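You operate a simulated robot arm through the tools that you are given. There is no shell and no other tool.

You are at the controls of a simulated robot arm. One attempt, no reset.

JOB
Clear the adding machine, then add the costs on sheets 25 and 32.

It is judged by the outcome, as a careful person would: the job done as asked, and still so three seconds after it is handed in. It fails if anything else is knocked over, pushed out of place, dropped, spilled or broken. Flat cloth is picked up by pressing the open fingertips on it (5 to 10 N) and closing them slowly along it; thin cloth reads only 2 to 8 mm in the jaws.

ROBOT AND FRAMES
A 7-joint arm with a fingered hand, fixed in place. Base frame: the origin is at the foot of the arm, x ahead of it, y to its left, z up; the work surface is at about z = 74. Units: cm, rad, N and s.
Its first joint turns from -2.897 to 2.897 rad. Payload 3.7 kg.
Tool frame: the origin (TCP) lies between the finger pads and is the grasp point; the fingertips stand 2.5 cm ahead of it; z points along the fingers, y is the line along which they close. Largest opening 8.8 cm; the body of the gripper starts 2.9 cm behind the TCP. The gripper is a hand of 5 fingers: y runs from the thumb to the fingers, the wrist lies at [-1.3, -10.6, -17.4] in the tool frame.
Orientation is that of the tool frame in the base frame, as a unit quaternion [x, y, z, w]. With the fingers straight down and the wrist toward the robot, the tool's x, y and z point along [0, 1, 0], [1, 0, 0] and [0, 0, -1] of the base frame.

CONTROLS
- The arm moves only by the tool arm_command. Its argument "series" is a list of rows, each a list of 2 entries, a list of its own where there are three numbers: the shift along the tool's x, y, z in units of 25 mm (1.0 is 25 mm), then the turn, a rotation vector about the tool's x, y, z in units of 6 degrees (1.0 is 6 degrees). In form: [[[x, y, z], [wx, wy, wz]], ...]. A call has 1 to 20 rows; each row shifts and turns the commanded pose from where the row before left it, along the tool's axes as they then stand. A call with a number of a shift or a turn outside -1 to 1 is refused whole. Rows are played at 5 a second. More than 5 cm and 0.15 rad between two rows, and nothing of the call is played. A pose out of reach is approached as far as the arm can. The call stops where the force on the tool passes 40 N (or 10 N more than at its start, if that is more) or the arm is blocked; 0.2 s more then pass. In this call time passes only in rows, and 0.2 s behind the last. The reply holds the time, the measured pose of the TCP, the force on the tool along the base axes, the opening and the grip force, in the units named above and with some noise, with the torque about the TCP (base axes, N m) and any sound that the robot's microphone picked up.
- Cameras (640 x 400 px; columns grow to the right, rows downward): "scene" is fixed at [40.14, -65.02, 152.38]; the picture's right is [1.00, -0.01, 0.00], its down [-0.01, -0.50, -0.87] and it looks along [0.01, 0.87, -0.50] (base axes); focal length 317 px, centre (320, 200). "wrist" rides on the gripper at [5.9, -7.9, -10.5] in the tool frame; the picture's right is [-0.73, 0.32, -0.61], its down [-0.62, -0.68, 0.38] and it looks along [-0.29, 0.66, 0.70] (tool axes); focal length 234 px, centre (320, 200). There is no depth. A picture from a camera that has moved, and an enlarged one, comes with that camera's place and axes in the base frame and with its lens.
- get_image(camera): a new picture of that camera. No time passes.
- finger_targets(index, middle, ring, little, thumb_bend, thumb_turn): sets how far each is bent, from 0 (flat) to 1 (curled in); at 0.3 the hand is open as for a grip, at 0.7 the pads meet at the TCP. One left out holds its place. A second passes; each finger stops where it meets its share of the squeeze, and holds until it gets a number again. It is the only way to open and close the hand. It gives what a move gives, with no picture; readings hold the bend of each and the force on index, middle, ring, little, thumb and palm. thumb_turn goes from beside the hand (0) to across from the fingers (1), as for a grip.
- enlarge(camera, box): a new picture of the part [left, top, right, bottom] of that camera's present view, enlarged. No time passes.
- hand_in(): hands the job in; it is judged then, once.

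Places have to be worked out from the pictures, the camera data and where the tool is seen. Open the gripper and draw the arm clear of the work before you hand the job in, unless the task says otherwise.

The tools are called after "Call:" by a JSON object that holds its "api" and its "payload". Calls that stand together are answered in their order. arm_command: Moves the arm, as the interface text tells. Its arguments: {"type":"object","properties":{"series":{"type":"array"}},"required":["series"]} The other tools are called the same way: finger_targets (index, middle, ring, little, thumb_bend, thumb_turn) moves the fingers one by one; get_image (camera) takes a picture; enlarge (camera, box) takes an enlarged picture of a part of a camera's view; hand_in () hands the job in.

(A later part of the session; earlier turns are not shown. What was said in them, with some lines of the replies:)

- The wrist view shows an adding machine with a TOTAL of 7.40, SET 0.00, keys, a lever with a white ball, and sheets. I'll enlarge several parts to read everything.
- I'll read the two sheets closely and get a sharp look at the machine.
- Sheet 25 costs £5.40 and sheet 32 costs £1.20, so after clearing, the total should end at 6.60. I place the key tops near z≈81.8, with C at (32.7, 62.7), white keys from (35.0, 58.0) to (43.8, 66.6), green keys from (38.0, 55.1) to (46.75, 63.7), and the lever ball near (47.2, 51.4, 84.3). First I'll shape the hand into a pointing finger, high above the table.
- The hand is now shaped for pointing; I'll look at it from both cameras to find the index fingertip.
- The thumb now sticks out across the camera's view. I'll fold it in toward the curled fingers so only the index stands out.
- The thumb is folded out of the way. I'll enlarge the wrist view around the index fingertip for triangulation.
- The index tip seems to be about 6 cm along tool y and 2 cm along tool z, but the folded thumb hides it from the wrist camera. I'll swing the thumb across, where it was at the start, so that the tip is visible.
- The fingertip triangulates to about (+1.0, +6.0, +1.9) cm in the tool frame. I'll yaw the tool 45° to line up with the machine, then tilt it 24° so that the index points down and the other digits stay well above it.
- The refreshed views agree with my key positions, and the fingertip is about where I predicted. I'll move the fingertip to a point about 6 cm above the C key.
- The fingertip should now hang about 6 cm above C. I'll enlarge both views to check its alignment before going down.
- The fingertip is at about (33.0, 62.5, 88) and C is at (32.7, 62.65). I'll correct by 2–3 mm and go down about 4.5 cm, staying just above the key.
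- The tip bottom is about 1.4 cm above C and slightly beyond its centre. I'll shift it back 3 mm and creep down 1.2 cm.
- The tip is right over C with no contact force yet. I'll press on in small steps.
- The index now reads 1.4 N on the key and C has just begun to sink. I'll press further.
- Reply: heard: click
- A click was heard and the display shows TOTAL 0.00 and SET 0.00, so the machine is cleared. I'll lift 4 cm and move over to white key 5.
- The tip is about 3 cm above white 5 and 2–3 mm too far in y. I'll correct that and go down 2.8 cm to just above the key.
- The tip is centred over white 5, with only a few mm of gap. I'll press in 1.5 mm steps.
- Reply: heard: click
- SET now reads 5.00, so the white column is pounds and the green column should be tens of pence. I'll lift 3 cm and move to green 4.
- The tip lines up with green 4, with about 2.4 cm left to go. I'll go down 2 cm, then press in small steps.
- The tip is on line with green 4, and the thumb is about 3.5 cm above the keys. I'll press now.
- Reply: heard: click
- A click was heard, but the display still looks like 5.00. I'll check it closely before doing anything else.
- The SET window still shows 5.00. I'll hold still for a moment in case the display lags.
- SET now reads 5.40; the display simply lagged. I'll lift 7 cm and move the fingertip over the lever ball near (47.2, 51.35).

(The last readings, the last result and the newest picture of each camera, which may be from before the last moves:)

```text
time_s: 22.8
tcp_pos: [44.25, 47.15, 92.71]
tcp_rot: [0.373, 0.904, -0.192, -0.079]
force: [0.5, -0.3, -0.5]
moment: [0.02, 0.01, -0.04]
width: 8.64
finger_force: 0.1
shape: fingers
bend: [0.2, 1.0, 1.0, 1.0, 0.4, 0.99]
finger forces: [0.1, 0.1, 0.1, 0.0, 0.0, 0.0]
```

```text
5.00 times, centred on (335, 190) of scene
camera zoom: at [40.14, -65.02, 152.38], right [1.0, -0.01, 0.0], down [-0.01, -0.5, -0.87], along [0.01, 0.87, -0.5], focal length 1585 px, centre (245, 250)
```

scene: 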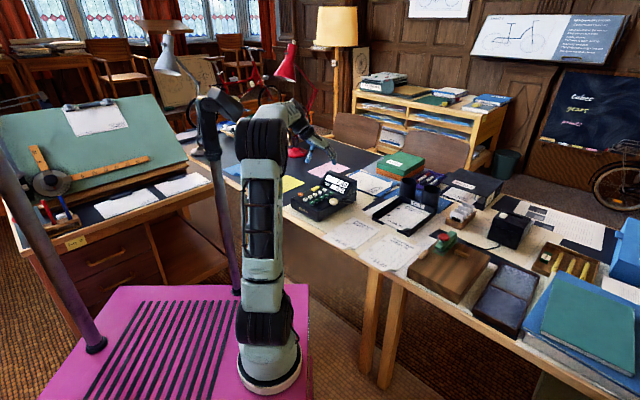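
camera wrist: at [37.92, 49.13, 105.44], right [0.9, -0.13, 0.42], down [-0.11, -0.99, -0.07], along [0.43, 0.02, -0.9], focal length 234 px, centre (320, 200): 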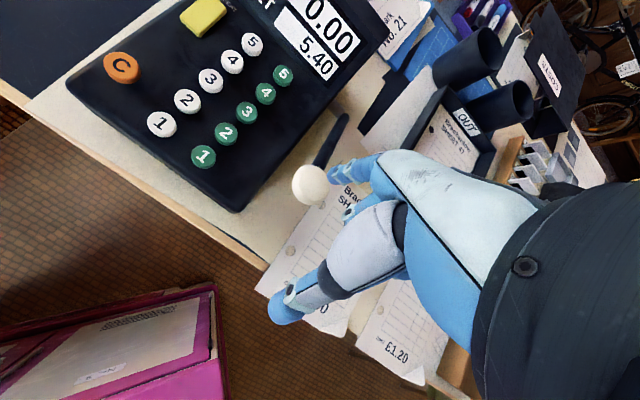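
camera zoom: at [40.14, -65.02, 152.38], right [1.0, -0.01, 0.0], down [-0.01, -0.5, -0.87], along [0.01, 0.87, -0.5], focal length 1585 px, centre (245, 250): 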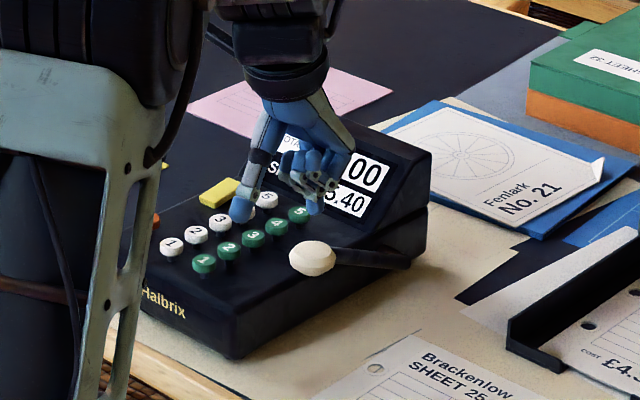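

The fingertip is above the ball. I'll enlarge both views to check alignment and height before pressing it.

Call:
{"api": "enlarge", "payload": {"camera": "wrist", "box": [250, 110, 400, 260]}}

Call:
{"api": "enlarge", "payload": {"camera": "scene", "box": [325, 170, 385, 220]}}

```text
2.67 times, centred on (325, 185) of wrist
camera zoom: at [37.92, 49.13, 105.44], right [0.9, -0.13, 0.42], down [-0.11, -0.99, -0.07], along [0.43, 0.02, -0.9], focal length 624 px, centre (307, 240)
```

zoom: 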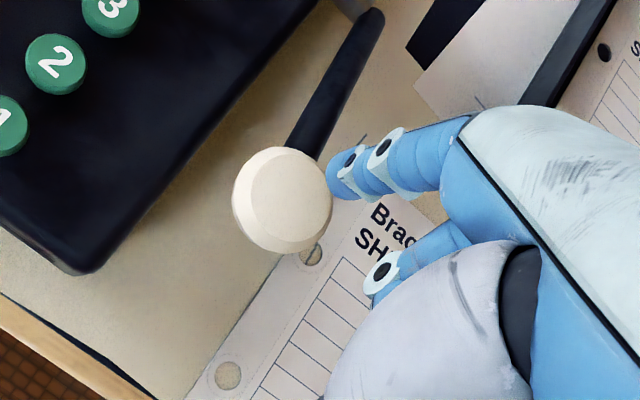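

```text
8.00 times, centred on (355, 195) of scene
camera zoom: at [40.14, -65.02, 152.38], right [1.0, -0.01, 0.0], down [-0.01, -0.5, -0.87], along [0.01, 0.87, -0.5], focal length 2536 px, centre (40, 240)
```

zoom: 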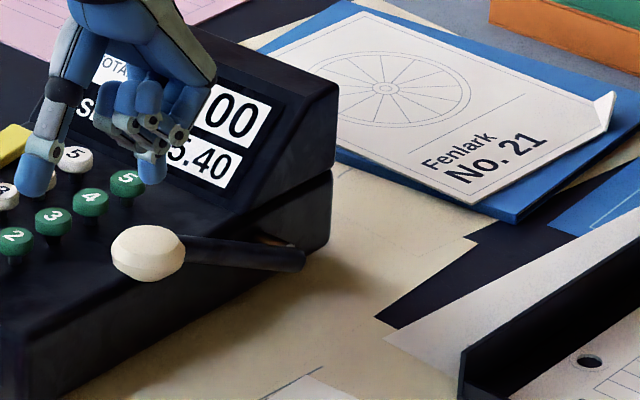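

The tip is about 3.5 cm above the ball top and 3 mm too far in y. I'll correct that and go down 3 cm.

Call:
{"api": "arm_command", "payload": {"series": [[[-0.071, 0.0077, 0.259], [0, 0, 0]], [[0, 0.0977, 0.219], [0, 0, 0]], [[0, 0.0977, 0.219], [0, 0, 0]], [[0, 0.0977, 0.219], [0, 0, 0]], [[0, 0.0977, 0.219], [0, 0, 0]]]}}

Call:
{"api": "enlarge", "payload": {"camera": "wrist", "box": [250, 110, 400, 260]}}

Call:
{"api": "enlarge", "payload": {"camera": "scene", "box": [325, 170, 385, 220]}}

```text
time_s: 24.0
tcp_pos: [44.16, 46.8, 89.73]
tcp_rot: [0.373, 0.904, -0.191, -0.079]
force: [0.6, -0.3, -1.3]
moment: [0.01, -0.06, -0.01]
width: 8.61
finger_force: 0.0
shape: fingers
bend: [0.2, 1.0, 1.0, 1.0, 0.4, 0.99]
finger forces: [0.1, 0.1, 0.0, 0.0, 0.0, 0.0]
```

```text
2.67 times, centred on (325, 185) of wrist
camera zoom: at [37.77, 48.72, 102.39], right [0.9, -0.13, 0.42], down [-0.11, -0.99, -0.07], along [0.43, 0.02, -0.9], focal length 624 px, centre (307, 240)
```

zoom: 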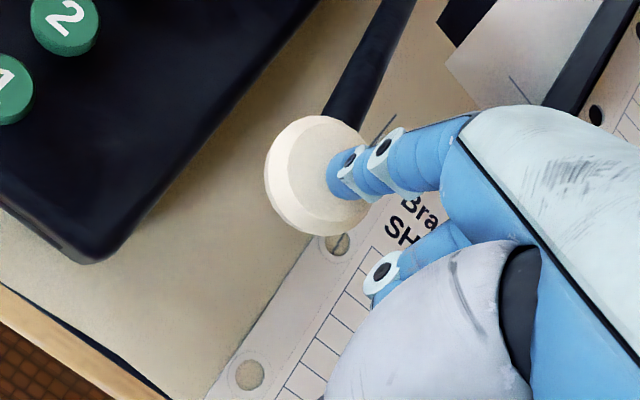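

```text
8.00 times, centred on (355, 195) of scene
camera zoom: at [40.14, -65.02, 152.38], right [1.0, -0.01, 0.0], down [-0.01, -0.5, -0.87], along [0.01, 0.87, -0.5], focal length 2536 px, centre (40, 240)
```

zoom: 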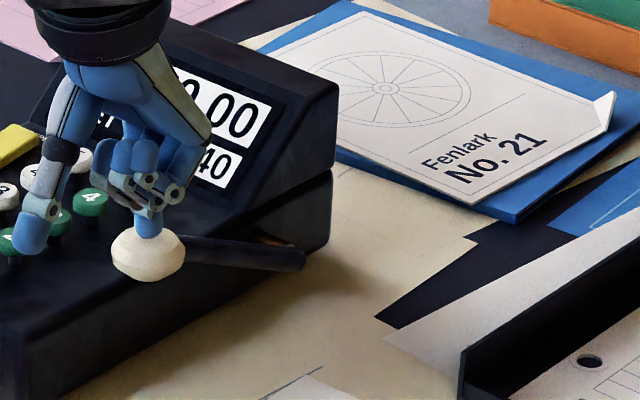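

The fingertip is centred just above the ball. At the start of its arc the lever moves down and toward the operator, which matches tool z, so I'll push along that in small steps.

Call:
{"api": "arm_command", "payload": {"series": [[[0, 0.04, 0.1], [0, 0, 0]], [[0, 0.03, 0.1], [0, 0, 0]], [[0, 0, 0.12], [0, 0, 0]], [[0, 0, 0.12], [0, 0, 0]], [[0, 0, 0.12], [0, 0, 0]]]}}

Call:
{"api": "enlarge", "payload": {"camera": "wrist", "box": [250, 110, 400, 260]}}

Call:
{"api": "enlarge", "payload": {"camera": "scene", "box": [325, 170, 385, 220]}}

```text
time_s: 25.2
tcp_pos: [43.67, 46.55, 88.33]
tcp_rot: [0.374, 0.904, -0.192, -0.08]
force: [-0.8, 0.3, 2.8]
moment: [0.09, -0.05, 0.02]
width: 8.58
finger_force: 1.0
shape: fingers
bend: [0.2, 1.0, 1.0, 1.0, 0.4, 0.99]
finger forces: [2.3, 0.0, 0.0, 0.1, 0.1, 0.0]
```

```text
2.67 times, centred on (325, 185) of wrist
camera zoom: at [37.51, 48.43, 101.11], right [0.9, -0.13, 0.42], down [-0.11, -0.99, -0.07], along [0.43, 0.02, -0.9], focal length 624 px, centre (307, 240)
```

zoom: 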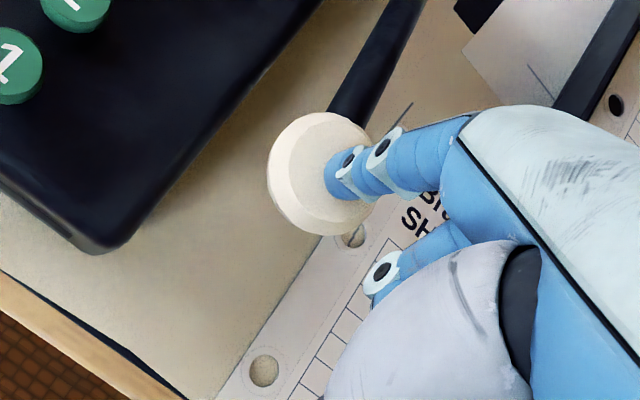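

```text
8.00 times, centred on (355, 195) of scene
camera zoom: at [40.14, -65.02, 152.38], right [1.0, -0.01, 0.0], down [-0.01, -0.5, -0.87], along [0.01, 0.87, -0.5], focal length 2536 px, centre (40, 240)
```

zoom: 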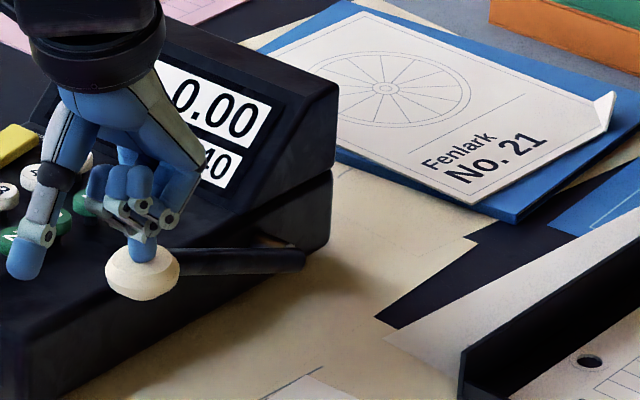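

The ball is following the finger at about 2.3 N. I'll keep going along the arc.

Call:
{"api": "arm_command", "payload": {"series": [[[0, 0.012, 0.147], [0, 0, 0]], [[0, 0.012, 0.147], [0, 0, 0]], [[0, 0.015, 0.147], [0, 0, 0]], [[0, 0.02, 0.145], [0, 0, 0]], [[0, 0.025, 0.143], [0, 0, 0]], [[0, 0.03, 0.14], [0, 0, 0]]]}}

Call:
{"api": "enlarge", "payload": {"camera": "wrist", "box": [250, 110, 400, 260]}}

Call:
{"api": "enlarge", "payload": {"camera": "scene", "box": [325, 170, 385, 220]}}

```text
time_s: 26.6
tcp_pos: [43.35, 45.94, 86.22]
tcp_rot: [0.373, 0.904, -0.192, -0.079]
force: [0.1, 0.4, 2.9]
moment: [0.16, -0.06, 0.06]
width: 8.56
finger_force: 1.9
shape: fingers
bend: [0.2, 1.0, 1.0, 1.0, 0.4, 0.99]
finger forces: [3.4, 0.1, 0.0, 0.0, 0.0, 0.0]
```

```text
2.67 times, centred on (325, 185) of wrist
camera zoom: at [37.03, 47.9, 99.05], right [0.9, -0.13, 0.42], down [-0.11, -0.99, -0.07], along [0.43, 0.02, -0.9], focal length 624 px, centre (307, 240)
```

zoom: 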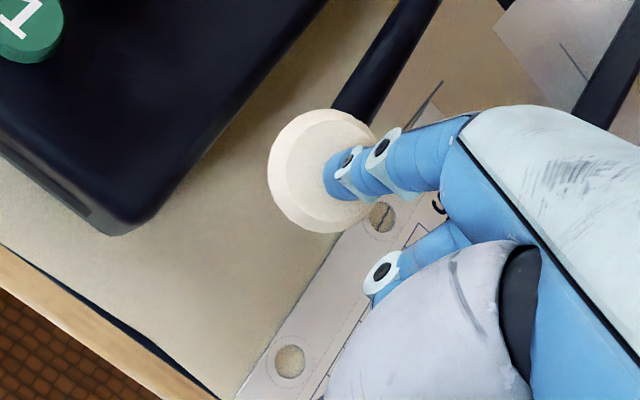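

```text
8.00 times, centred on (355, 195) of scene
camera zoom: at [40.14, -65.02, 152.38], right [1.0, -0.01, 0.0], down [-0.01, -0.5, -0.87], along [0.01, 0.87, -0.5], focal length 2536 px, centre (40, 240)
```

zoom: 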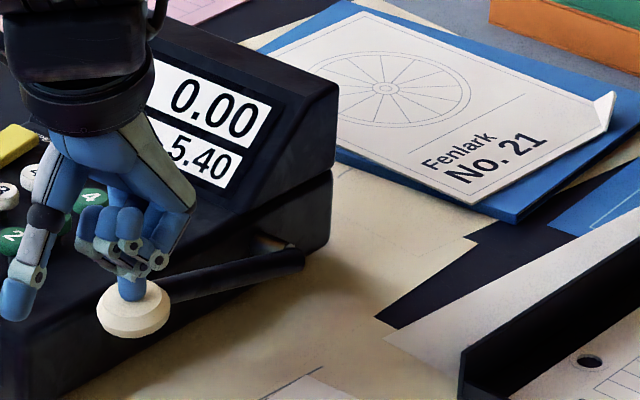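

The lever is still travelling, with no stop or click yet. I'll continue downward along the arc.

Call:
{"api": "arm_command", "payload": {"series": [[[0, 0.033, 0.13], [0, 0, 0]], [[0, 0.035, 0.13], [0, 0, 0]], [[0, 0.038, 0.128], [0, 0, 0]], [[0, 0.042, 0.126], [0, 0, 0]], [[0, 0.045, 0.124], [0, 0, 0]]]}}

Call:
{"api": "enlarge", "payload": {"camera": "wrist", "box": [250, 110, 400, 260]}}

Call:
{"api": "enlarge", "payload": {"camera": "scene", "box": [325, 170, 385, 220]}}

```text
time_s: 27.8
tcp_pos: [43.21, 45.8, 84.59]
tcp_rot: [0.373, 0.904, -0.192, -0.079]
force: [-2.1, -1.7, 3.7]
moment: [0.1, -0.06, 0.07]
width: 8.34
finger_force: 2.2
shape: fingers
bend: [0.21, 1.0, 1.0, 1.0, 0.4, 0.99]
finger forces: [4.4, 0.1, 0.0, 0.0, 0.2, 0.1]
```

```text
2.67 times, centred on (325, 185) of wrist
camera zoom: at [36.93, 47.82, 97.42], right [0.9, -0.13, 0.42], down [-0.11, -0.99, -0.07], along [0.43, 0.02, -0.9], focal length 624 px, centre (307, 240)
```

zoom: 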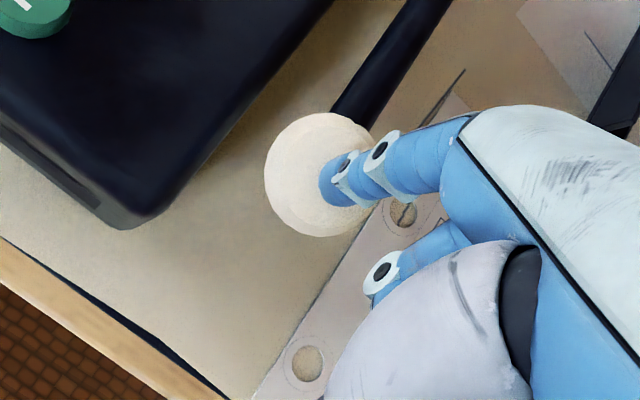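

```text
8.00 times, centred on (355, 195) of scene
camera zoom: at [40.14, -65.02, 152.38], right [1.0, -0.01, 0.0], down [-0.01, -0.5, -0.87], along [0.01, 0.87, -0.5], focal length 2536 px, centre (40, 240)
```

zoom: 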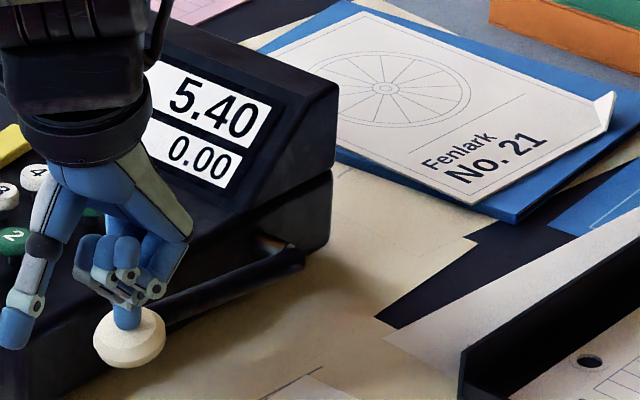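

TOTAL now reads 5.40 and SET is back to 0.00, so the first amount is added. I'll back up along the same arc so the lever returns smoothly, then clear it.

Call:
{"api": "arm_command", "payload": {"series": [[[0, -0.064, -0.213], [0, 0, 0]], [[0, -0.064, -0.213], [0, 0, 0]], [[0, -0.064, -0.213], [0, 0, 0]], [[0, -0.0285, -0.217], [0, 0, 0]], [[0, -0.0285, -0.217], [0, 0, 0]], [[0, -0.0285, -0.217], [0, 0, 0]], [[0, -0.0285, -0.217], [0, 0, 0]], [[0, -0.023, -0.187], [0, 0, 0]], [[0, -0.023, -0.187], [0, 0, 0]], [[0, -0.023, -0.187], [0, 0, 0]], [[0, -0.13, -0.292], [0, 0, 0]], [[0, -0.13, -0.292], [0, 0, 0]], [[0, -0.13, -0.292], [0, 0, 0]]]}}

Call:
{"api": "enlarge", "payload": {"camera": "wrist", "box": [200, 60, 420, 260]}}

Call:
{"api": "enlarge", "payload": {"camera": "scene", "box": [305, 160, 385, 220]}}

```text
time_s: 30.6
tcp_pos: [44.02, 46.73, 91.97]
tcp_rot: [0.374, 0.904, -0.192, -0.08]
force: [0.1, 0.8, 0.4]
moment: [0.02, 0.01, -0.03]
width: 8.63
finger_force: 0.1
shape: fingers
bend: [0.2, 1.0, 1.0, 1.0, 0.4, 0.99]
finger forces: [0.1, 0.1, 0.1, 0.0, 0.0, 0.1]
```

```text
2.00 times, centred on (310, 160) of wrist
camera zoom: at [37.74, 48.76, 104.78], right [0.9, -0.13, 0.42], down [-0.11, -0.99, -0.07], along [0.43, 0.02, -0.9], focal length 468 px, centre (340, 280)
```

zoom: 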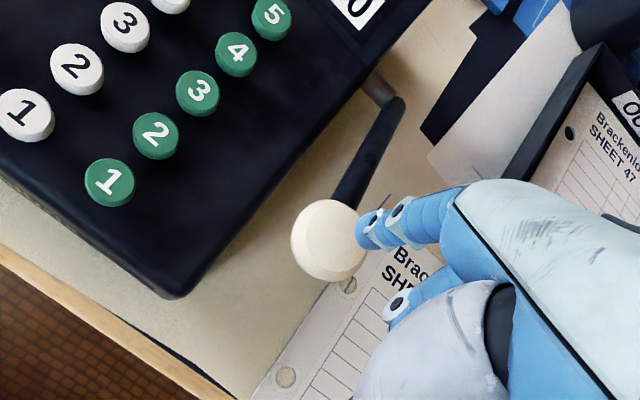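

```text
6.67 times, centred on (345, 190) of scene
camera zoom: at [40.14, -65.02, 152.38], right [1.0, -0.01, 0.0], down [-0.01, -0.5, -0.87], along [0.01, 0.87, -0.5], focal length 2113 px, centre (153, 267)
```

zoom: 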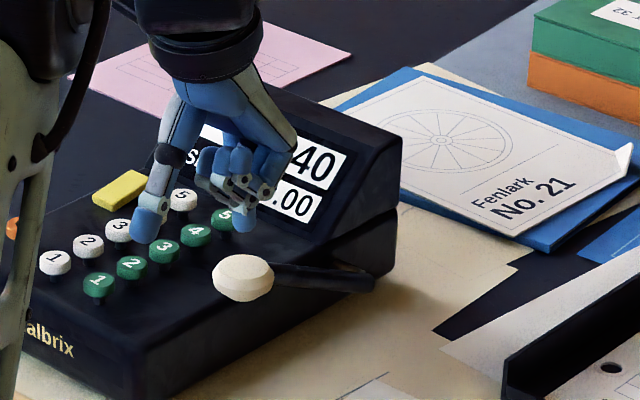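

The lever is back up and nothing else has moved. Next I'll move over white key 1 for the £1.20 entry.

Call:
{"api": "arm_command", "payload": {"series": [[[0.597, -0.111, 0.1456], [0, 0, 0]], [[0.597, -0.111, 0.1456], [0, 0, 0]], [[0.597, -0.111, 0.1456], [0, 0, 0]], [[0.597, -0.111, 0.1456], [0, 0, 0]], [[0.597, -0.111, 0.1456], [0, 0, 0]], [[0.597, -0.111, 0.1456], [0, 0, 0]], [[0.597, -0.111, 0.1456], [0, 0, 0]], [[0.597, -0.111, 0.1456], [0, 0, 0]], [[0.597, -0.111, 0.1456], [0, 0, 0]]]}}

Call:
{"api": "enlarge", "payload": {"camera": "wrist", "box": [220, 90, 400, 260]}}

Call:
{"api": "enlarge", "payload": {"camera": "scene", "box": [285, 155, 365, 235]}}

```text
time_s: 32.6
tcp_pos: [32.01, 53.73, 90.06]
tcp_rot: [0.374, 0.904, -0.192, -0.079]
force: [-0.5, 0.6, 0.3]
moment: [-0.02, 0.03, -0.02]
width: 8.62
finger_force: 0.0
shape: fingers
bend: [0.2, 1.0, 1.0, 1.0, 0.4, 0.99]
finger forces: [0.0, 0.0, 0.0, 0.0, 0.0, 0.0]
```

```text
2.35 times, centred on (310, 175) of wrist
camera zoom: at [25.73, 55.64, 102.89], right [0.9, -0.13, 0.42], down [-0.11, -0.99, -0.07], along [0.43, 0.02, -0.9], focal length 551 px, centre (344, 259)
```

zoom: 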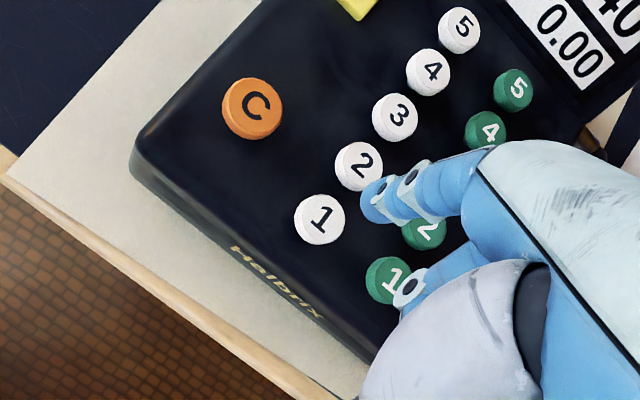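

```text
5.00 times, centred on (325, 195) of scene
camera zoom: at [40.14, -65.02, 152.38], right [1.0, -0.01, 0.0], down [-0.01, -0.5, -0.87], along [0.01, 0.87, -0.5], focal length 1585 px, centre (295, 225)
```

zoom: 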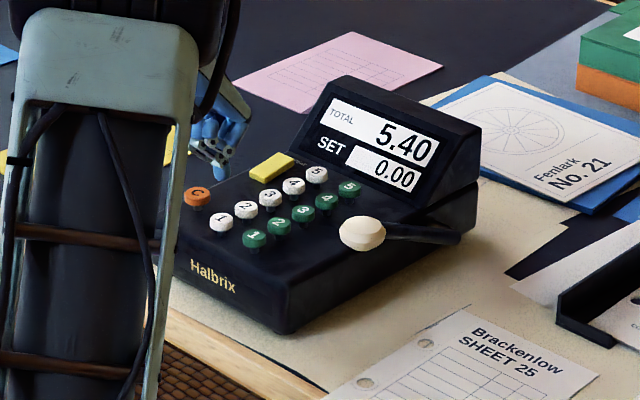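

The tip is right above white 1, about 4.2 cm up. I'll go down 3.6 cm.

Call:
{"api": "arm_command", "payload": {"series": [[[0, 0.0977, 0.219], [0, 0, 0]], [[0, 0.0977, 0.219], [0, 0, 0]], [[0, 0.0977, 0.219], [0, 0, 0]], [[0, 0.0977, 0.219], [0, 0, 0]], [[0, 0.0977, 0.219], [0, 0, 0]], [[0, 0.0977, 0.219], [0, 0, 0]]]}}

Call:
{"api": "enlarge", "payload": {"camera": "wrist", "box": [220, 90, 400, 260]}}

Call:
{"api": "enlarge", "payload": {"camera": "scene", "box": [285, 155, 365, 235]}}

```text
time_s: 34.0
tcp_pos: [32.08, 53.69, 86.48]
tcp_rot: [0.374, 0.904, -0.192, -0.08]
force: [0.1, 0.8, 0.8]
moment: [-0.01, 0.0, 0.01]
width: 8.6
finger_force: 0.0
shape: fingers
bend: [0.2, 1.0, 1.0, 1.0, 0.4, 0.99]
finger forces: [0.0, 0.0, 0.0, 0.1, 0.0, 0.0]
```

```text
2.35 times, centred on (310, 175) of wrist
camera zoom: at [25.68, 55.67, 99.27], right [0.9, -0.13, 0.42], down [-0.11, -0.99, -0.07], along [0.43, 0.02, -0.9], focal length 551 px, centre (344, 259)
```

zoom: 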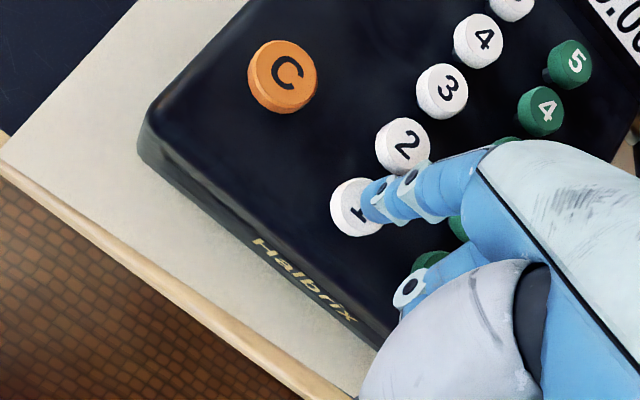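

```text
5.00 times, centred on (325, 195) of scene
camera zoom: at [40.14, -65.02, 152.38], right [1.0, -0.01, 0.0], down [-0.01, -0.5, -0.87], along [0.01, 0.87, -0.5], focal length 1585 px, centre (295, 225)
```

zoom: 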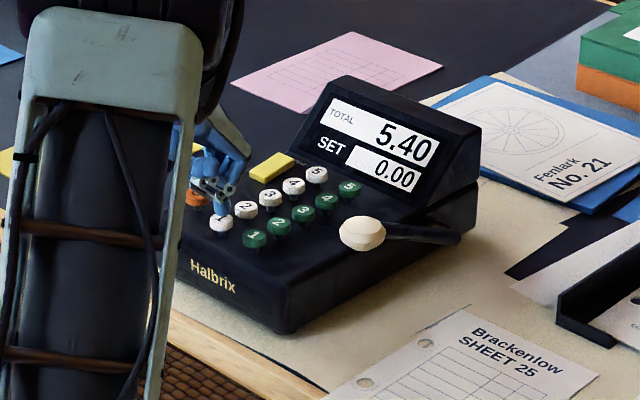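

The tip is centred on white 1, just above the key. I'll press it in small steps and then hold a moment so the display updates.

Call:
{"api": "arm_command", "payload": {"series": [[[0, 0.0244, 0.0548], [0, 0, 0]], [[0, 0.0244, 0.0548], [0, 0, 0]], [[0, 0.0244, 0.0548], [0, 0, 0]], [[0, 0.0244, 0.0548], [0, 0, 0]], [[0, 0.0244, 0.0548], [0, 0, 0]], [[0, 0.0244, 0.0548], [0, 0, 0]], [[0, 0, 0], [0, 0, 0]]]}}

Call:
{"api": "enlarge", "payload": {"camera": "scene", "box": [285, 155, 365, 235]}}

```text
time_s: 35.6
tcp_pos: [32.04, 53.79, 85.5]
tcp_rot: [0.374, 0.904, -0.192, -0.079]
force: [0.4, -0.2, 2.3]
moment: [0.09, -0.09, 0.01]
width: 8.66
finger_force: 1.3
shape: fingers
bend: [0.2, 1.0, 1.0, 1.0, 0.4, 0.99]
finger forces: [2.1, 0.0, 0.0, 0.0, 0.1, 0.1]
heard: click
```

```text
5.00 times, centred on (325, 195) of scene
camera zoom: at [40.14, -65.02, 152.38], right [1.0, -0.01, 0.0], down [-0.01, -0.5, -0.87], along [0.01, 0.87, -0.5], focal length 1585 px, centre (295, 225)
```

zoom: 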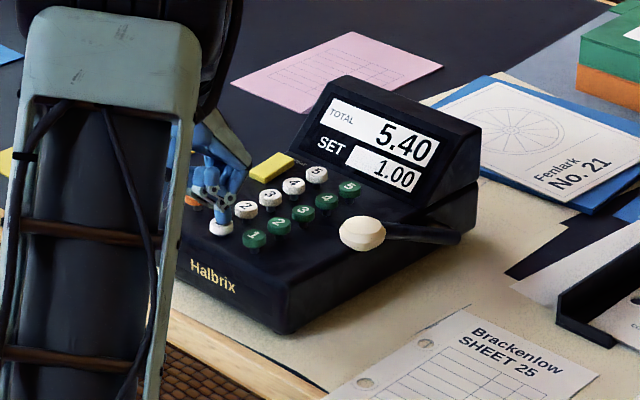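

SET reads 1.00. I'll lift and move to green 2.

Call:
{"api": "arm_command", "payload": {"series": [[[0, -0.163, -0.3654], [0, 0, 0]], [[0, -0.163, -0.3654], [0, 0, 0]], [[0, -0.163, -0.3654], [0, 0, 0]], [[-0.424, 0.271, -0.121], [0, 0, 0]], [[-0.424, 0.271, -0.121], [0, 0, 0]], [[-0.424, 0.271, -0.121], [0, 0, 0]], [[-0.424, 0.271, -0.121], [0, 0, 0]]]}}

Call:
{"api": "enlarge", "payload": {"camera": "wrist", "box": [220, 90, 400, 260]}}

Call:
{"api": "enlarge", "payload": {"camera": "scene", "box": [285, 155, 365, 235]}}

```text
time_s: 37.2
tcp_pos: [37.0, 52.78, 88.74]
tcp_rot: [0.374, 0.904, -0.193, -0.079]
force: [1.3, -0.2, -0.3]
moment: [-0.03, 0.02, -0.02]
width: 8.64
finger_force: 0.0
shape: fingers
bend: [0.2, 1.0, 1.0, 1.0, 0.4, 0.99]
finger forces: [0.0, 0.1, 0.0, 0.0, 0.0, 0.1]
```

```text
2.35 times, centred on (310, 175) of wrist
camera zoom: at [30.76, 54.66, 101.48], right [0.9, -0.13, 0.42], down [-0.11, -0.99, -0.07], along [0.43, 0.02, -0.9], focal length 551 px, centre (344, 259)
```

zoom: 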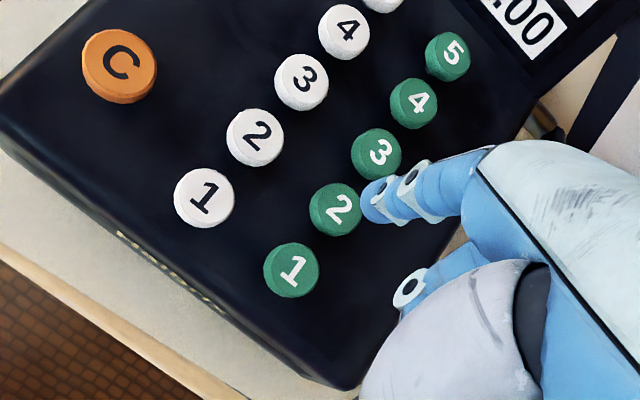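

```text
5.00 times, centred on (325, 195) of scene
camera zoom: at [40.14, -65.02, 152.38], right [1.0, -0.01, 0.0], down [-0.01, -0.5, -0.87], along [0.01, 0.87, -0.5], focal length 1585 px, centre (295, 225)
```

zoom: 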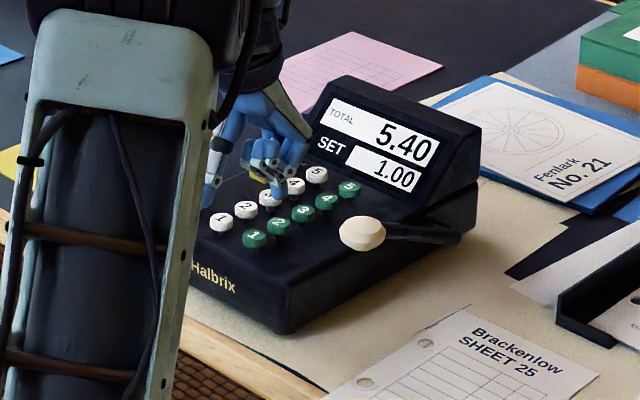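

The alignment over green 2 matches the earlier approach to green 4. I'll go down 2.3 cm and look before pressing.

Call:
{"api": "arm_command", "payload": {"series": [[[0, 0.0936, 0.21], [0, 0, 0]], [[0, 0.0936, 0.21], [0, 0, 0]], [[0, 0.0936, 0.21], [0, 0, 0]], [[0, 0.0936, 0.21], [0, 0, 0]]]}}

Call:
{"api": "enlarge", "payload": {"camera": "wrist", "box": [220, 90, 400, 260]}}

Call:
{"api": "enlarge", "payload": {"camera": "scene", "box": [285, 155, 365, 235]}}

```text
time_s: 38.2
tcp_pos: [37.09, 52.8, 86.36]
tcp_rot: [0.373, 0.904, -0.193, -0.079]
force: [-0.3, 0.0, -0.1]
moment: [0.03, 0.02, 0.01]
width: 8.61
finger_force: 0.1
shape: fingers
bend: [0.2, 1.0, 1.0, 1.0, 0.4, 0.99]
finger forces: [0.0, 0.0, 0.1, 0.1, 0.1, 0.1]
```

```text
2.35 times, centred on (310, 175) of wrist
camera zoom: at [30.75, 54.71, 99.05], right [0.9, -0.13, 0.42], down [-0.11, -0.99, -0.07], along [0.43, 0.02, -0.9], focal length 551 px, centre (344, 259)
```

zoom: 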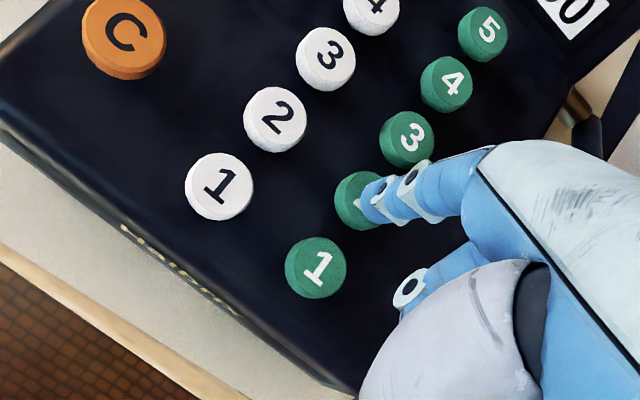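

```text
5.00 times, centred on (325, 195) of scene
camera zoom: at [40.14, -65.02, 152.38], right [1.0, -0.01, 0.0], down [-0.01, -0.5, -0.87], along [0.01, 0.87, -0.5], focal length 1585 px, centre (295, 225)
```

zoom: 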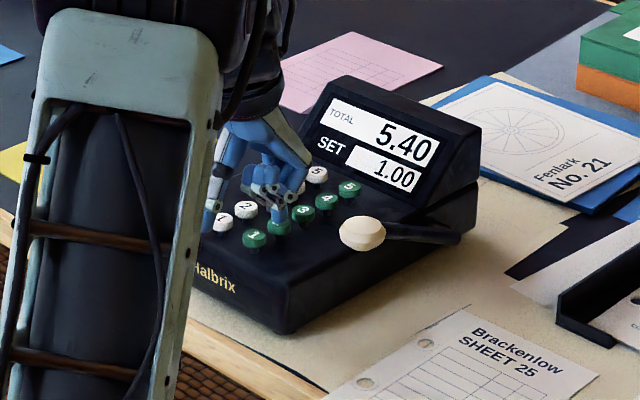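

The tip is on green 2. I'll press in small steps and hold briefly.

Call:
{"api": "arm_command", "payload": {"series": [[[0, 0.0244, 0.0548], [0, 0, 0]], [[0, 0.0244, 0.0548], [0, 0, 0]], [[0, 0.0244, 0.0548], [0, 0, 0]], [[0, 0.0244, 0.0548], [0, 0, 0]], [[0, 0.0244, 0.0548], [0, 0, 0]], [[0, 0.0244, 0.0548], [0, 0, 0]], [[0, 0, 0], [0, 0, 0]]]}}

Call:
{"api": "enlarge", "payload": {"camera": "scene", "box": [285, 155, 365, 235]}}

```text
time_s: 39.8
tcp_pos: [37.09, 52.66, 85.4]
tcp_rot: [0.374, 0.904, -0.192, -0.079]
force: [-0.6, -0.8, 4.0]
moment: [0.18, -0.1, 0.02]
width: 8.65
finger_force: 1.6
shape: fingers
bend: [0.2, 1.0, 1.0, 1.0, 0.4, 0.99]
finger forces: [3.8, 0.0, 0.1, 0.0, 0.0, 0.0]
heard: click
```

```text
5.00 times, centred on (325, 195) of scene
camera zoom: at [40.14, -65.02, 152.38], right [1.0, -0.01, 0.0], down [-0.01, -0.5, -0.87], along [0.01, 0.87, -0.5], focal length 1585 px, centre (295, 225)
```

zoom: 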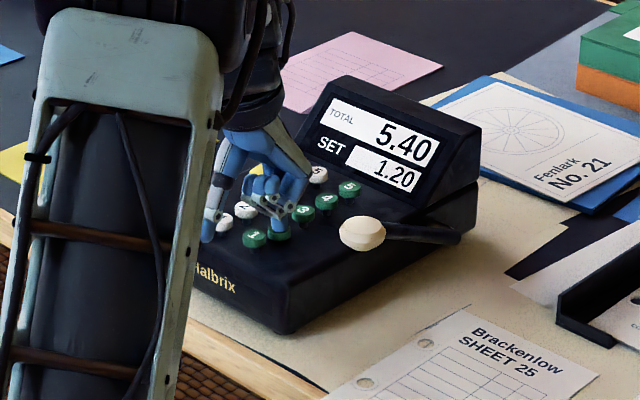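

SET reads 1.20 with TOTAL at 5.40. I'll lift clear and go back over the lever ball.

Call:
{"api": "arm_command", "payload": {"series": [[[0, -0.297, -0.667], [0, 0, 0]], [[0, -0.297, -0.667], [0, 0, 0]], [[0, -0.297, -0.667], [0, 0, 0]], [[0, -0.297, -0.667], [0, 0, 0]], [[-0.611, 0.05, -0.0225], [0, 0, 0]], [[-0.611, 0.05, -0.0225], [0, 0, 0]], [[-0.611, 0.05, -0.0225], [0, 0, 0]], [[-0.611, 0.05, -0.0225], [0, 0, 0]], [[-0.611, 0.05, -0.0225], [0, 0, 0]], [[-0.611, 0.05, -0.0225], [0, 0, 0]]]}}

Call:
{"api": "enlarge", "payload": {"camera": "wrist", "box": [250, 110, 400, 260]}}

Call:
{"api": "enlarge", "payload": {"camera": "scene", "box": [305, 160, 385, 220]}}

```text
time_s: 42.0
tcp_pos: [43.92, 46.84, 92.74]
tcp_rot: [0.374, 0.904, -0.192, -0.08]
force: [-0.5, -1.1, 1.1]
moment: [0.0, 0.01, 0.0]
width: 8.62
finger_force: 0.1
shape: fingers
bend: [0.2, 1.0, 1.0, 1.0, 0.4, 0.99]
finger forces: [0.1, 0.0, 0.0, 0.0, 0.0, 0.0]
```

```text
2.67 times, centred on (325, 185) of wrist
camera zoom: at [37.77, 48.77, 105.46], right [0.9, -0.13, 0.42], down [-0.11, -0.99, -0.07], along [0.43, 0.02, -0.9], focal length 624 px, centre (307, 240)
```

zoom: 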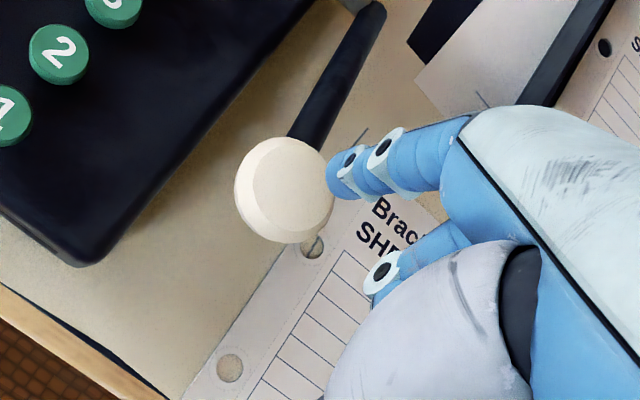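

```text
6.67 times, centred on (345, 190) of scene
camera zoom: at [40.14, -65.02, 152.38], right [1.0, -0.01, 0.0], down [-0.01, -0.5, -0.87], along [0.01, 0.87, -0.5], focal length 2113 px, centre (153, 267)
```

zoom: 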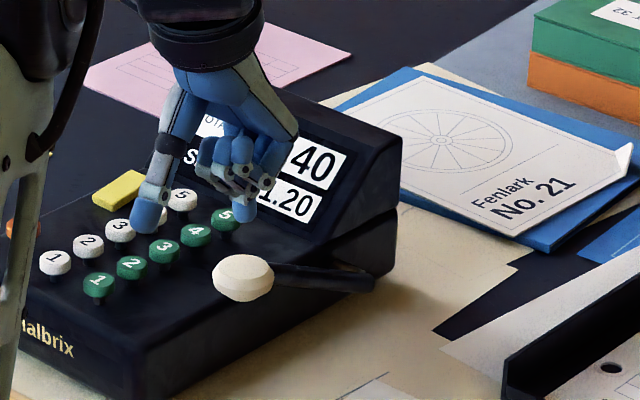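

The position matches the previous approach. I'll go down to the ball and repeat the first part of the push.

Call:
{"api": "arm_command", "payload": {"series": [[[-0.03, 0.1, 0.219], [0, 0, 0]], [[0, 0.0977, 0.219], [0, 0, 0]], [[0, 0.0977, 0.219], [0, 0, 0]], [[0, 0.0977, 0.219], [0, 0, 0]], [[0, 0.0977, 0.219], [0, 0, 0]], [[0, 0.04, 0.1], [0, 0, 0]], [[0, 0.03, 0.1], [0, 0, 0]], [[0, 0, 0.12], [0, 0, 0]], [[0, 0, 0.12], [0, 0, 0]], [[0, 0, 0.12], [0, 0, 0]]]}}

Call:
{"api": "enlarge", "payload": {"camera": "wrist", "box": [250, 110, 400, 260]}}

Call:
{"api": "enlarge", "payload": {"camera": "scene", "box": [325, 170, 385, 220]}}

```text
time_s: 44.2
tcp_pos: [43.95, 46.5, 88.38]
tcp_rot: [0.374, 0.904, -0.192, -0.08]
force: [-0.6, -0.2, 2.7]
moment: [0.05, -0.06, -0.02]
width: 8.57
finger_force: 0.3
shape: fingers
bend: [0.2, 1.0, 1.0, 1.0, 0.4, 0.99]
finger forces: [2.0, 0.0, 0.0, 0.0, 0.0, 0.0]
```

```text
2.67 times, centred on (325, 185) of wrist
camera zoom: at [37.63, 48.47, 101.17], right [0.9, -0.13, 0.42], down [-0.11, -0.99, -0.07], along [0.43, 0.02, -0.9], focal length 624 px, centre (307, 240)
```

zoom: 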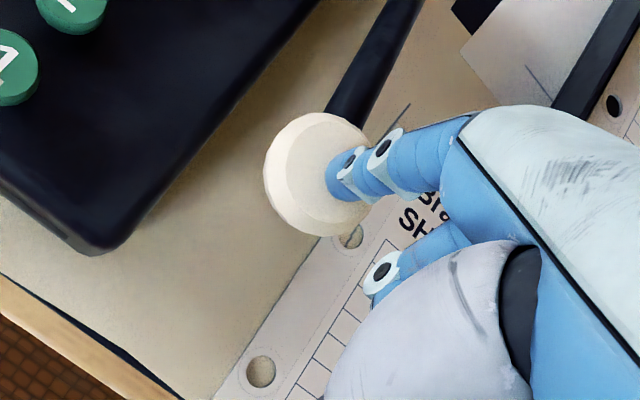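

```text
8.00 times, centred on (355, 195) of scene
camera zoom: at [40.14, -65.02, 152.38], right [1.0, -0.01, 0.0], down [-0.01, -0.5, -0.87], along [0.01, 0.87, -0.5], focal length 2536 px, centre (40, 240)
```

zoom: 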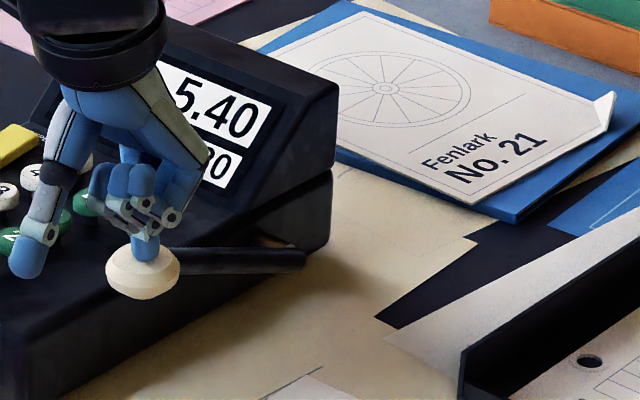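

The contact and lever motion are the same as before. I'll repeat the rest of the stroke along the same arc.

Call:
{"api": "arm_command", "payload": {"series": [[[0, 0.012, 0.147], [0, 0, 0]], [[0, 0.012, 0.147], [0, 0, 0]], [[0, 0.015, 0.147], [0, 0, 0]], [[0, 0.02, 0.145], [0, 0, 0]], [[0, 0.025, 0.143], [0, 0, 0]], [[0, 0.03, 0.14], [0, 0, 0]], [[0, 0.033, 0.13], [0, 0, 0]], [[0, 0.035, 0.13], [0, 0, 0]], [[0, 0.038, 0.128], [0, 0, 0]], [[0, 0.042, 0.126], [0, 0, 0]], [[0, 0.045, 0.124], [0, 0, 0]], [[0, 0, 0], [0, 0, 0]]]}}

Call:
{"api": "enlarge", "payload": {"camera": "scene", "box": [325, 170, 385, 220]}}

Call:
{"api": "enlarge", "payload": {"camera": "wrist", "box": [250, 110, 400, 260]}}

```text
time_s: 46.8
tcp_pos: [43.31, 45.9, 84.7]
tcp_rot: [0.374, 0.904, -0.193, -0.079]
force: [-0.7, -2.6, 4.1]
moment: [0.08, -0.06, 0.03]
width: 8.32
finger_force: 2.4
shape: fingers
bend: [0.21, 1.0, 1.0, 1.0, 0.4, 0.99]
finger forces: [4.5, 0.0, 0.0, 0.1, 0.0, 0.0]
```

```text
8.00 times, centred on (355, 195) of scene
camera zoom: at [40.14, -65.02, 152.38], right [1.0, -0.01, 0.0], down [-0.01, -0.5, -0.87], along [0.01, 0.87, -0.5], focal length 2536 px, centre (40, 240)
```

zoom: 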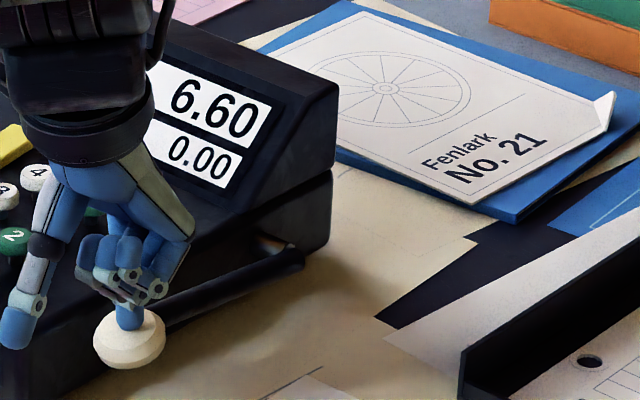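

```text
2.67 times, centred on (325, 185) of wrist
camera zoom: at [37.03, 47.9, 97.38], right [0.9, -0.13, 0.42], down [-0.11, -0.99, -0.07], along [0.43, 0.02, -0.9], focal length 624 px, centre (307, 240)
```

zoom: 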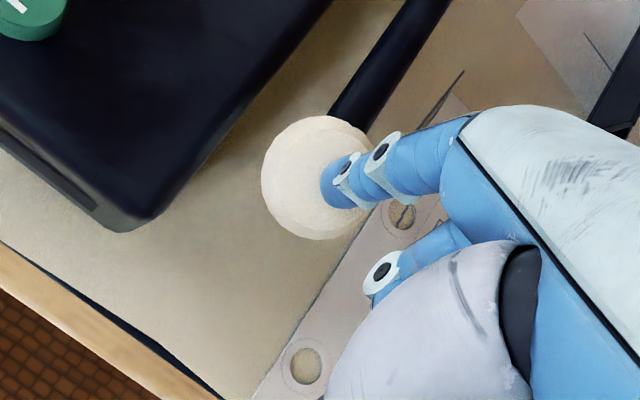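

TOTAL reads 6.60 and SET 0.00, which is the sum of 5.40 and 1.20. I'll let the lever return along its arc and lift away.

Call:
{"api": "arm_command", "payload": {"series": [[[0, -0.064, -0.213], [0, 0, 0]], [[0, -0.064, -0.213], [0, 0, 0]], [[0, -0.064, -0.213], [0, 0, 0]], [[0, -0.0285, -0.217], [0, 0, 0]], [[0, -0.0285, -0.217], [0, 0, 0]], [[0, -0.0285, -0.217], [0, 0, 0]], [[0, -0.0285, -0.217], [0, 0, 0]], [[0, -0.023, -0.187], [0, 0, 0]], [[0, -0.023, -0.187], [0, 0, 0]], [[0, -0.023, -0.187], [0, 0, 0]], [[0, -0.13, -0.292], [0, 0, 0]], [[0, -0.13, -0.292], [0, 0, 0]], [[0, -0.13, -0.292], [0, 0, 0]], [[0, -0.3, -0.7], [0, 0, 0]], [[0, -0.3, -0.7], [0, 0, 0]], [[0, -0.3, -0.7], [0, 0, 0]], [[0, -0.3, -0.7], [0, 0, 0]], [[0, -0.3, -0.7], [0, 0, 0]], [[0, -0.3, -0.7], [0, 0, 0]]]}}

Call:
{"api": "get_image", "payload": {"camera": "wrist"}}

Call:
{"api": "get_image", "payload": {"camera": "scene"}}

Call:
{"api": "enlarge", "payload": {"camera": "scene", "box": [295, 150, 385, 230]}}

```text
time_s: 50.8
tcp_pos: [44.2, 46.89, 103.72]
tcp_rot: [0.373, 0.904, -0.192, -0.079]
force: [0.4, 0.4, 0.0]
moment: [0.01, -0.01, 0.0]
width: 8.62
finger_force: 0.1
shape: fingers
bend: [0.2, 1.0, 1.0, 1.0, 0.4, 0.99]
finger forces: [0.0, 0.0, 0.1, 0.0, 0.0, 0.1]
```

```text
taken
camera wrist: at [37.95, 48.88, 116.47], right [0.9, -0.13, 0.42], down [-0.11, -0.99, -0.07], along [0.43, 0.02, -0.9], focal length 234 px, centre (320, 200)
```

wrist: 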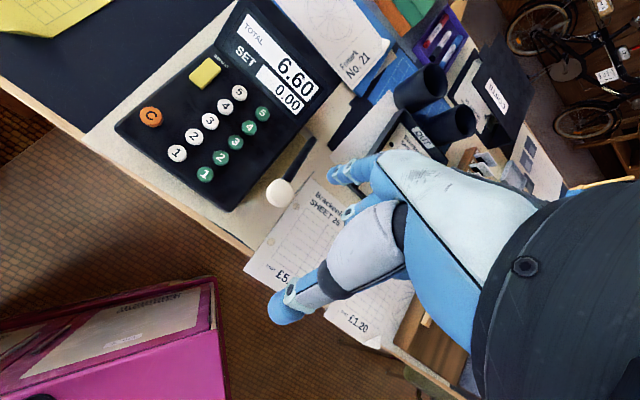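

```text
taken
```

scene: 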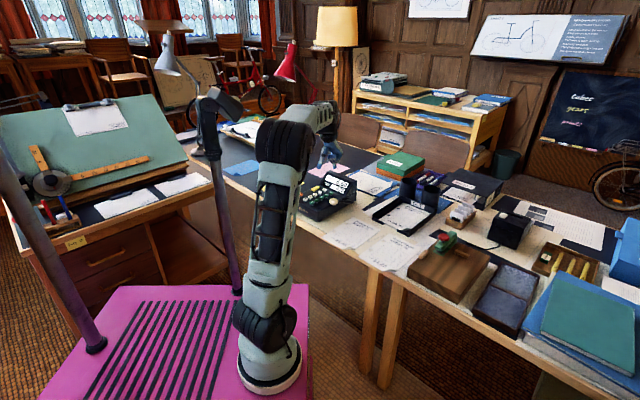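

```text
5.00 times, centred on (340, 190) of scene
camera zoom: at [40.14, -65.02, 152.38], right [1.0, -0.01, 0.0], down [-0.01, -0.5, -0.87], along [0.01, 0.87, -0.5], focal length 1585 px, centre (220, 250)
```

zoom: 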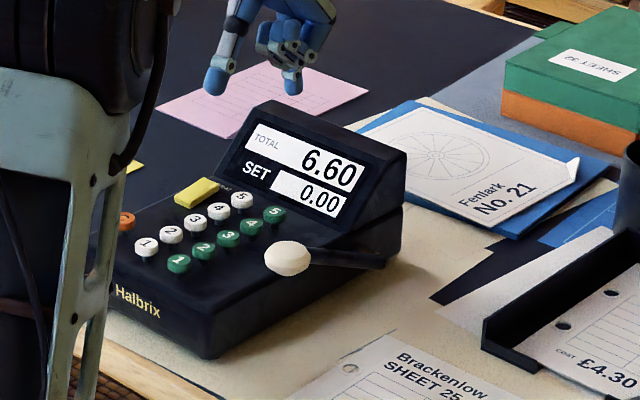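

The display shows TOTAL 6.60 and SET 0.00, the lever is up and everything is in place. Before opening the hand, I'll check that no other label in the scene (the green box, the COSTS folder) changes how I read the sheets.

Call:
{"api": "enlarge", "payload": {"camera": "scene", "box": [375, 145, 435, 185]}}

Call:
{"api": "enlarge", "payload": {"camera": "scene", "box": [430, 160, 510, 220]}}

Call:
{"api": "enlarge", "payload": {"camera": "scene", "box": [320, 205, 440, 280]}}

```text
10.00 times, centred on (405, 165) of scene
camera zoom: at [40.14, -65.02, 152.38], right [1.0, -0.01, 0.0], down [-0.01, -0.5, -0.87], along [0.01, 0.87, -0.5], focal length 3170 px, centre (-530, 550)
```

zoom: 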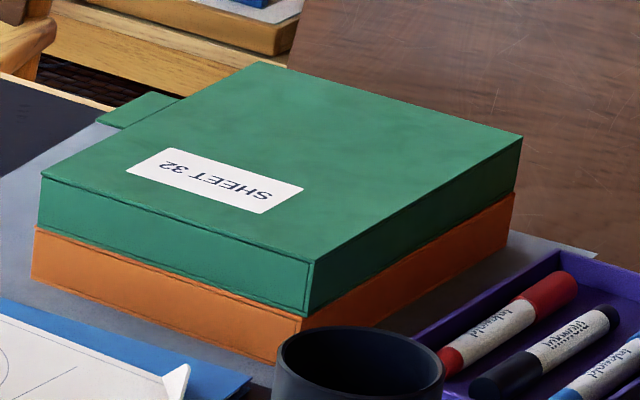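

```text
6.67 times, centred on (470, 190) of scene
camera zoom: at [40.14, -65.02, 152.38], right [1.0, -0.01, 0.0], down [-0.01, -0.5, -0.87], along [0.01, 0.87, -0.5], focal length 2113 px, centre (-680, 267)
```

zoom: 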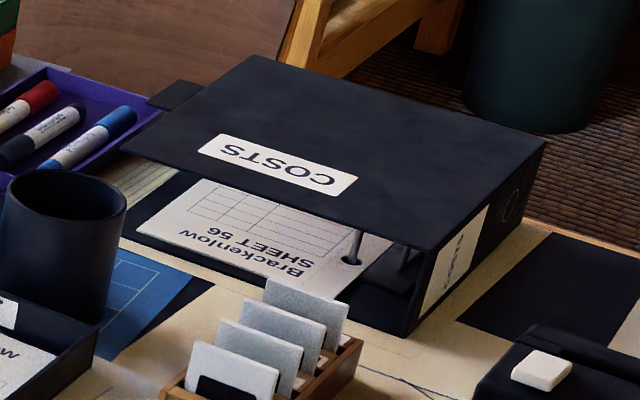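

```text
5.33 times, centred on (380, 242) of scene
camera zoom: at [40.14, -65.02, 152.38], right [1.0, -0.01, 0.0], down [-0.01, -0.5, -0.87], along [0.01, 0.87, -0.5], focal length 1691 px, centre (0, -27)
```

zoom: 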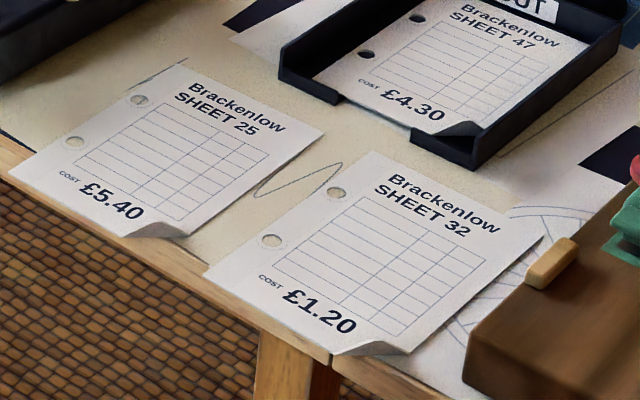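

The papers agree: sheet 25 is £5.40 and sheet 32 is £1.20, and the green box is just a container with a label. I'll open the hand, now well above the work.

Call:
{"api": "finger_targets", "payload": {"index": 0.3, "middle": 0.3, "ring": 0.3, "little": 0.3, "thumb_bend": 0.3, "thumb_turn": 1}}

Call:
{"api": "arm_command", "payload": {"series": [[[0, -0.2, -0.5], [-1, 0, 0]], [[0, -0.2, -0.5], [-1, 0, 0]], [[0, -0.2, -0.5], [-1, 0, 0]], [[0, -0.2, -0.5], [-1, 0, 0]]]}}

Call:
{"api": "enlarge", "payload": {"camera": "scene", "box": [250, 90, 450, 260]}}

Call:
{"api": "get_image", "payload": {"camera": "wrist"}}

```text
time_s: 51.8
tcp_pos: [44.16, 46.94, 103.59]
tcp_rot: [0.373, 0.904, -0.192, -0.08]
force: [0.1, -0.3, 0.0]
moment: [-0.01, 0.0, -0.01]
width: 8.47
finger_force: 0.1
shape: fingers
bend: [0.3, 0.3, 0.3, 0.3, 0.3, 0.98]
finger forces: [0.0, 0.0, 0.1, 0.0, 0.0, 0.0]
```

```text
time_s: 52.8
tcp_pos: [43.91, 46.58, 108.84]
tcp_rot: [0.382, 0.924, 0.0, -0.001]
force: [0.7, -0.1, -0.3]
moment: [0.02, 0.01, 0.01]
width: 8.46
finger_force: 0.0
shape: fingers
bend: [0.3, 0.3, 0.3, 0.3, 0.3, 0.98]
finger forces: [0.1, 0.0, 0.1, 0.1, 0.1, 0.0]
```

```text
2.35 times, centred on (350, 175) of scene
camera zoom: at [40.14, -65.02, 152.38], right [1.0, -0.01, 0.0], down [-0.01, -0.5, -0.87], along [0.01, 0.87, -0.5], focal length 746 px, centre (249, 259)
```

zoom: 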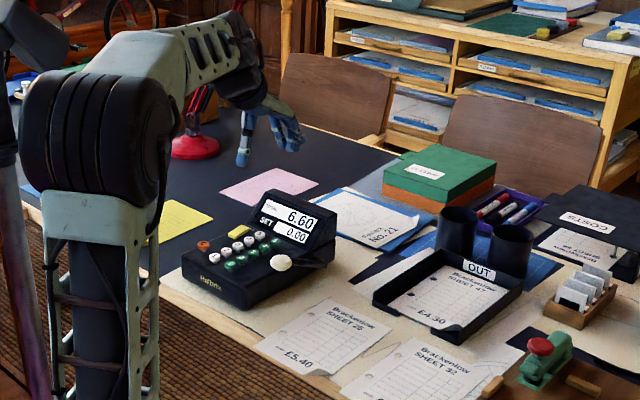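

```text
taken
camera wrist: at [34.09, 44.96, 119.34], right [0.74, -0.28, 0.61], down [-0.04, -0.92, -0.38], along [0.67, 0.26, -0.7], focal length 234 px, centre (320, 200)
```

wrist: 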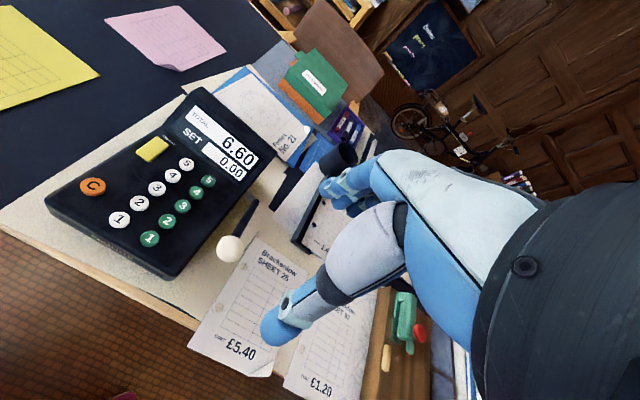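

The hand is open and clear of the work, TOTAL reads 6.60 with SET at 0.00, the lever is up and nothing else has moved. I'm handing the job in.

Call:
{"api": "hand_in", "payload": {}}

```text
The job is handed in.
```

I cleared the adding machine, then added the costs from sheet 25 (£5.40) and sheet 32 (£1.20). The machine showed TOTAL 6.60 and SET 0.00 when I handed in.

The lever was back up, the hand was open and clear of the desk, and nothing else had been moved. The hand-in was accepted, but it gave no verdict on whether the job passed.
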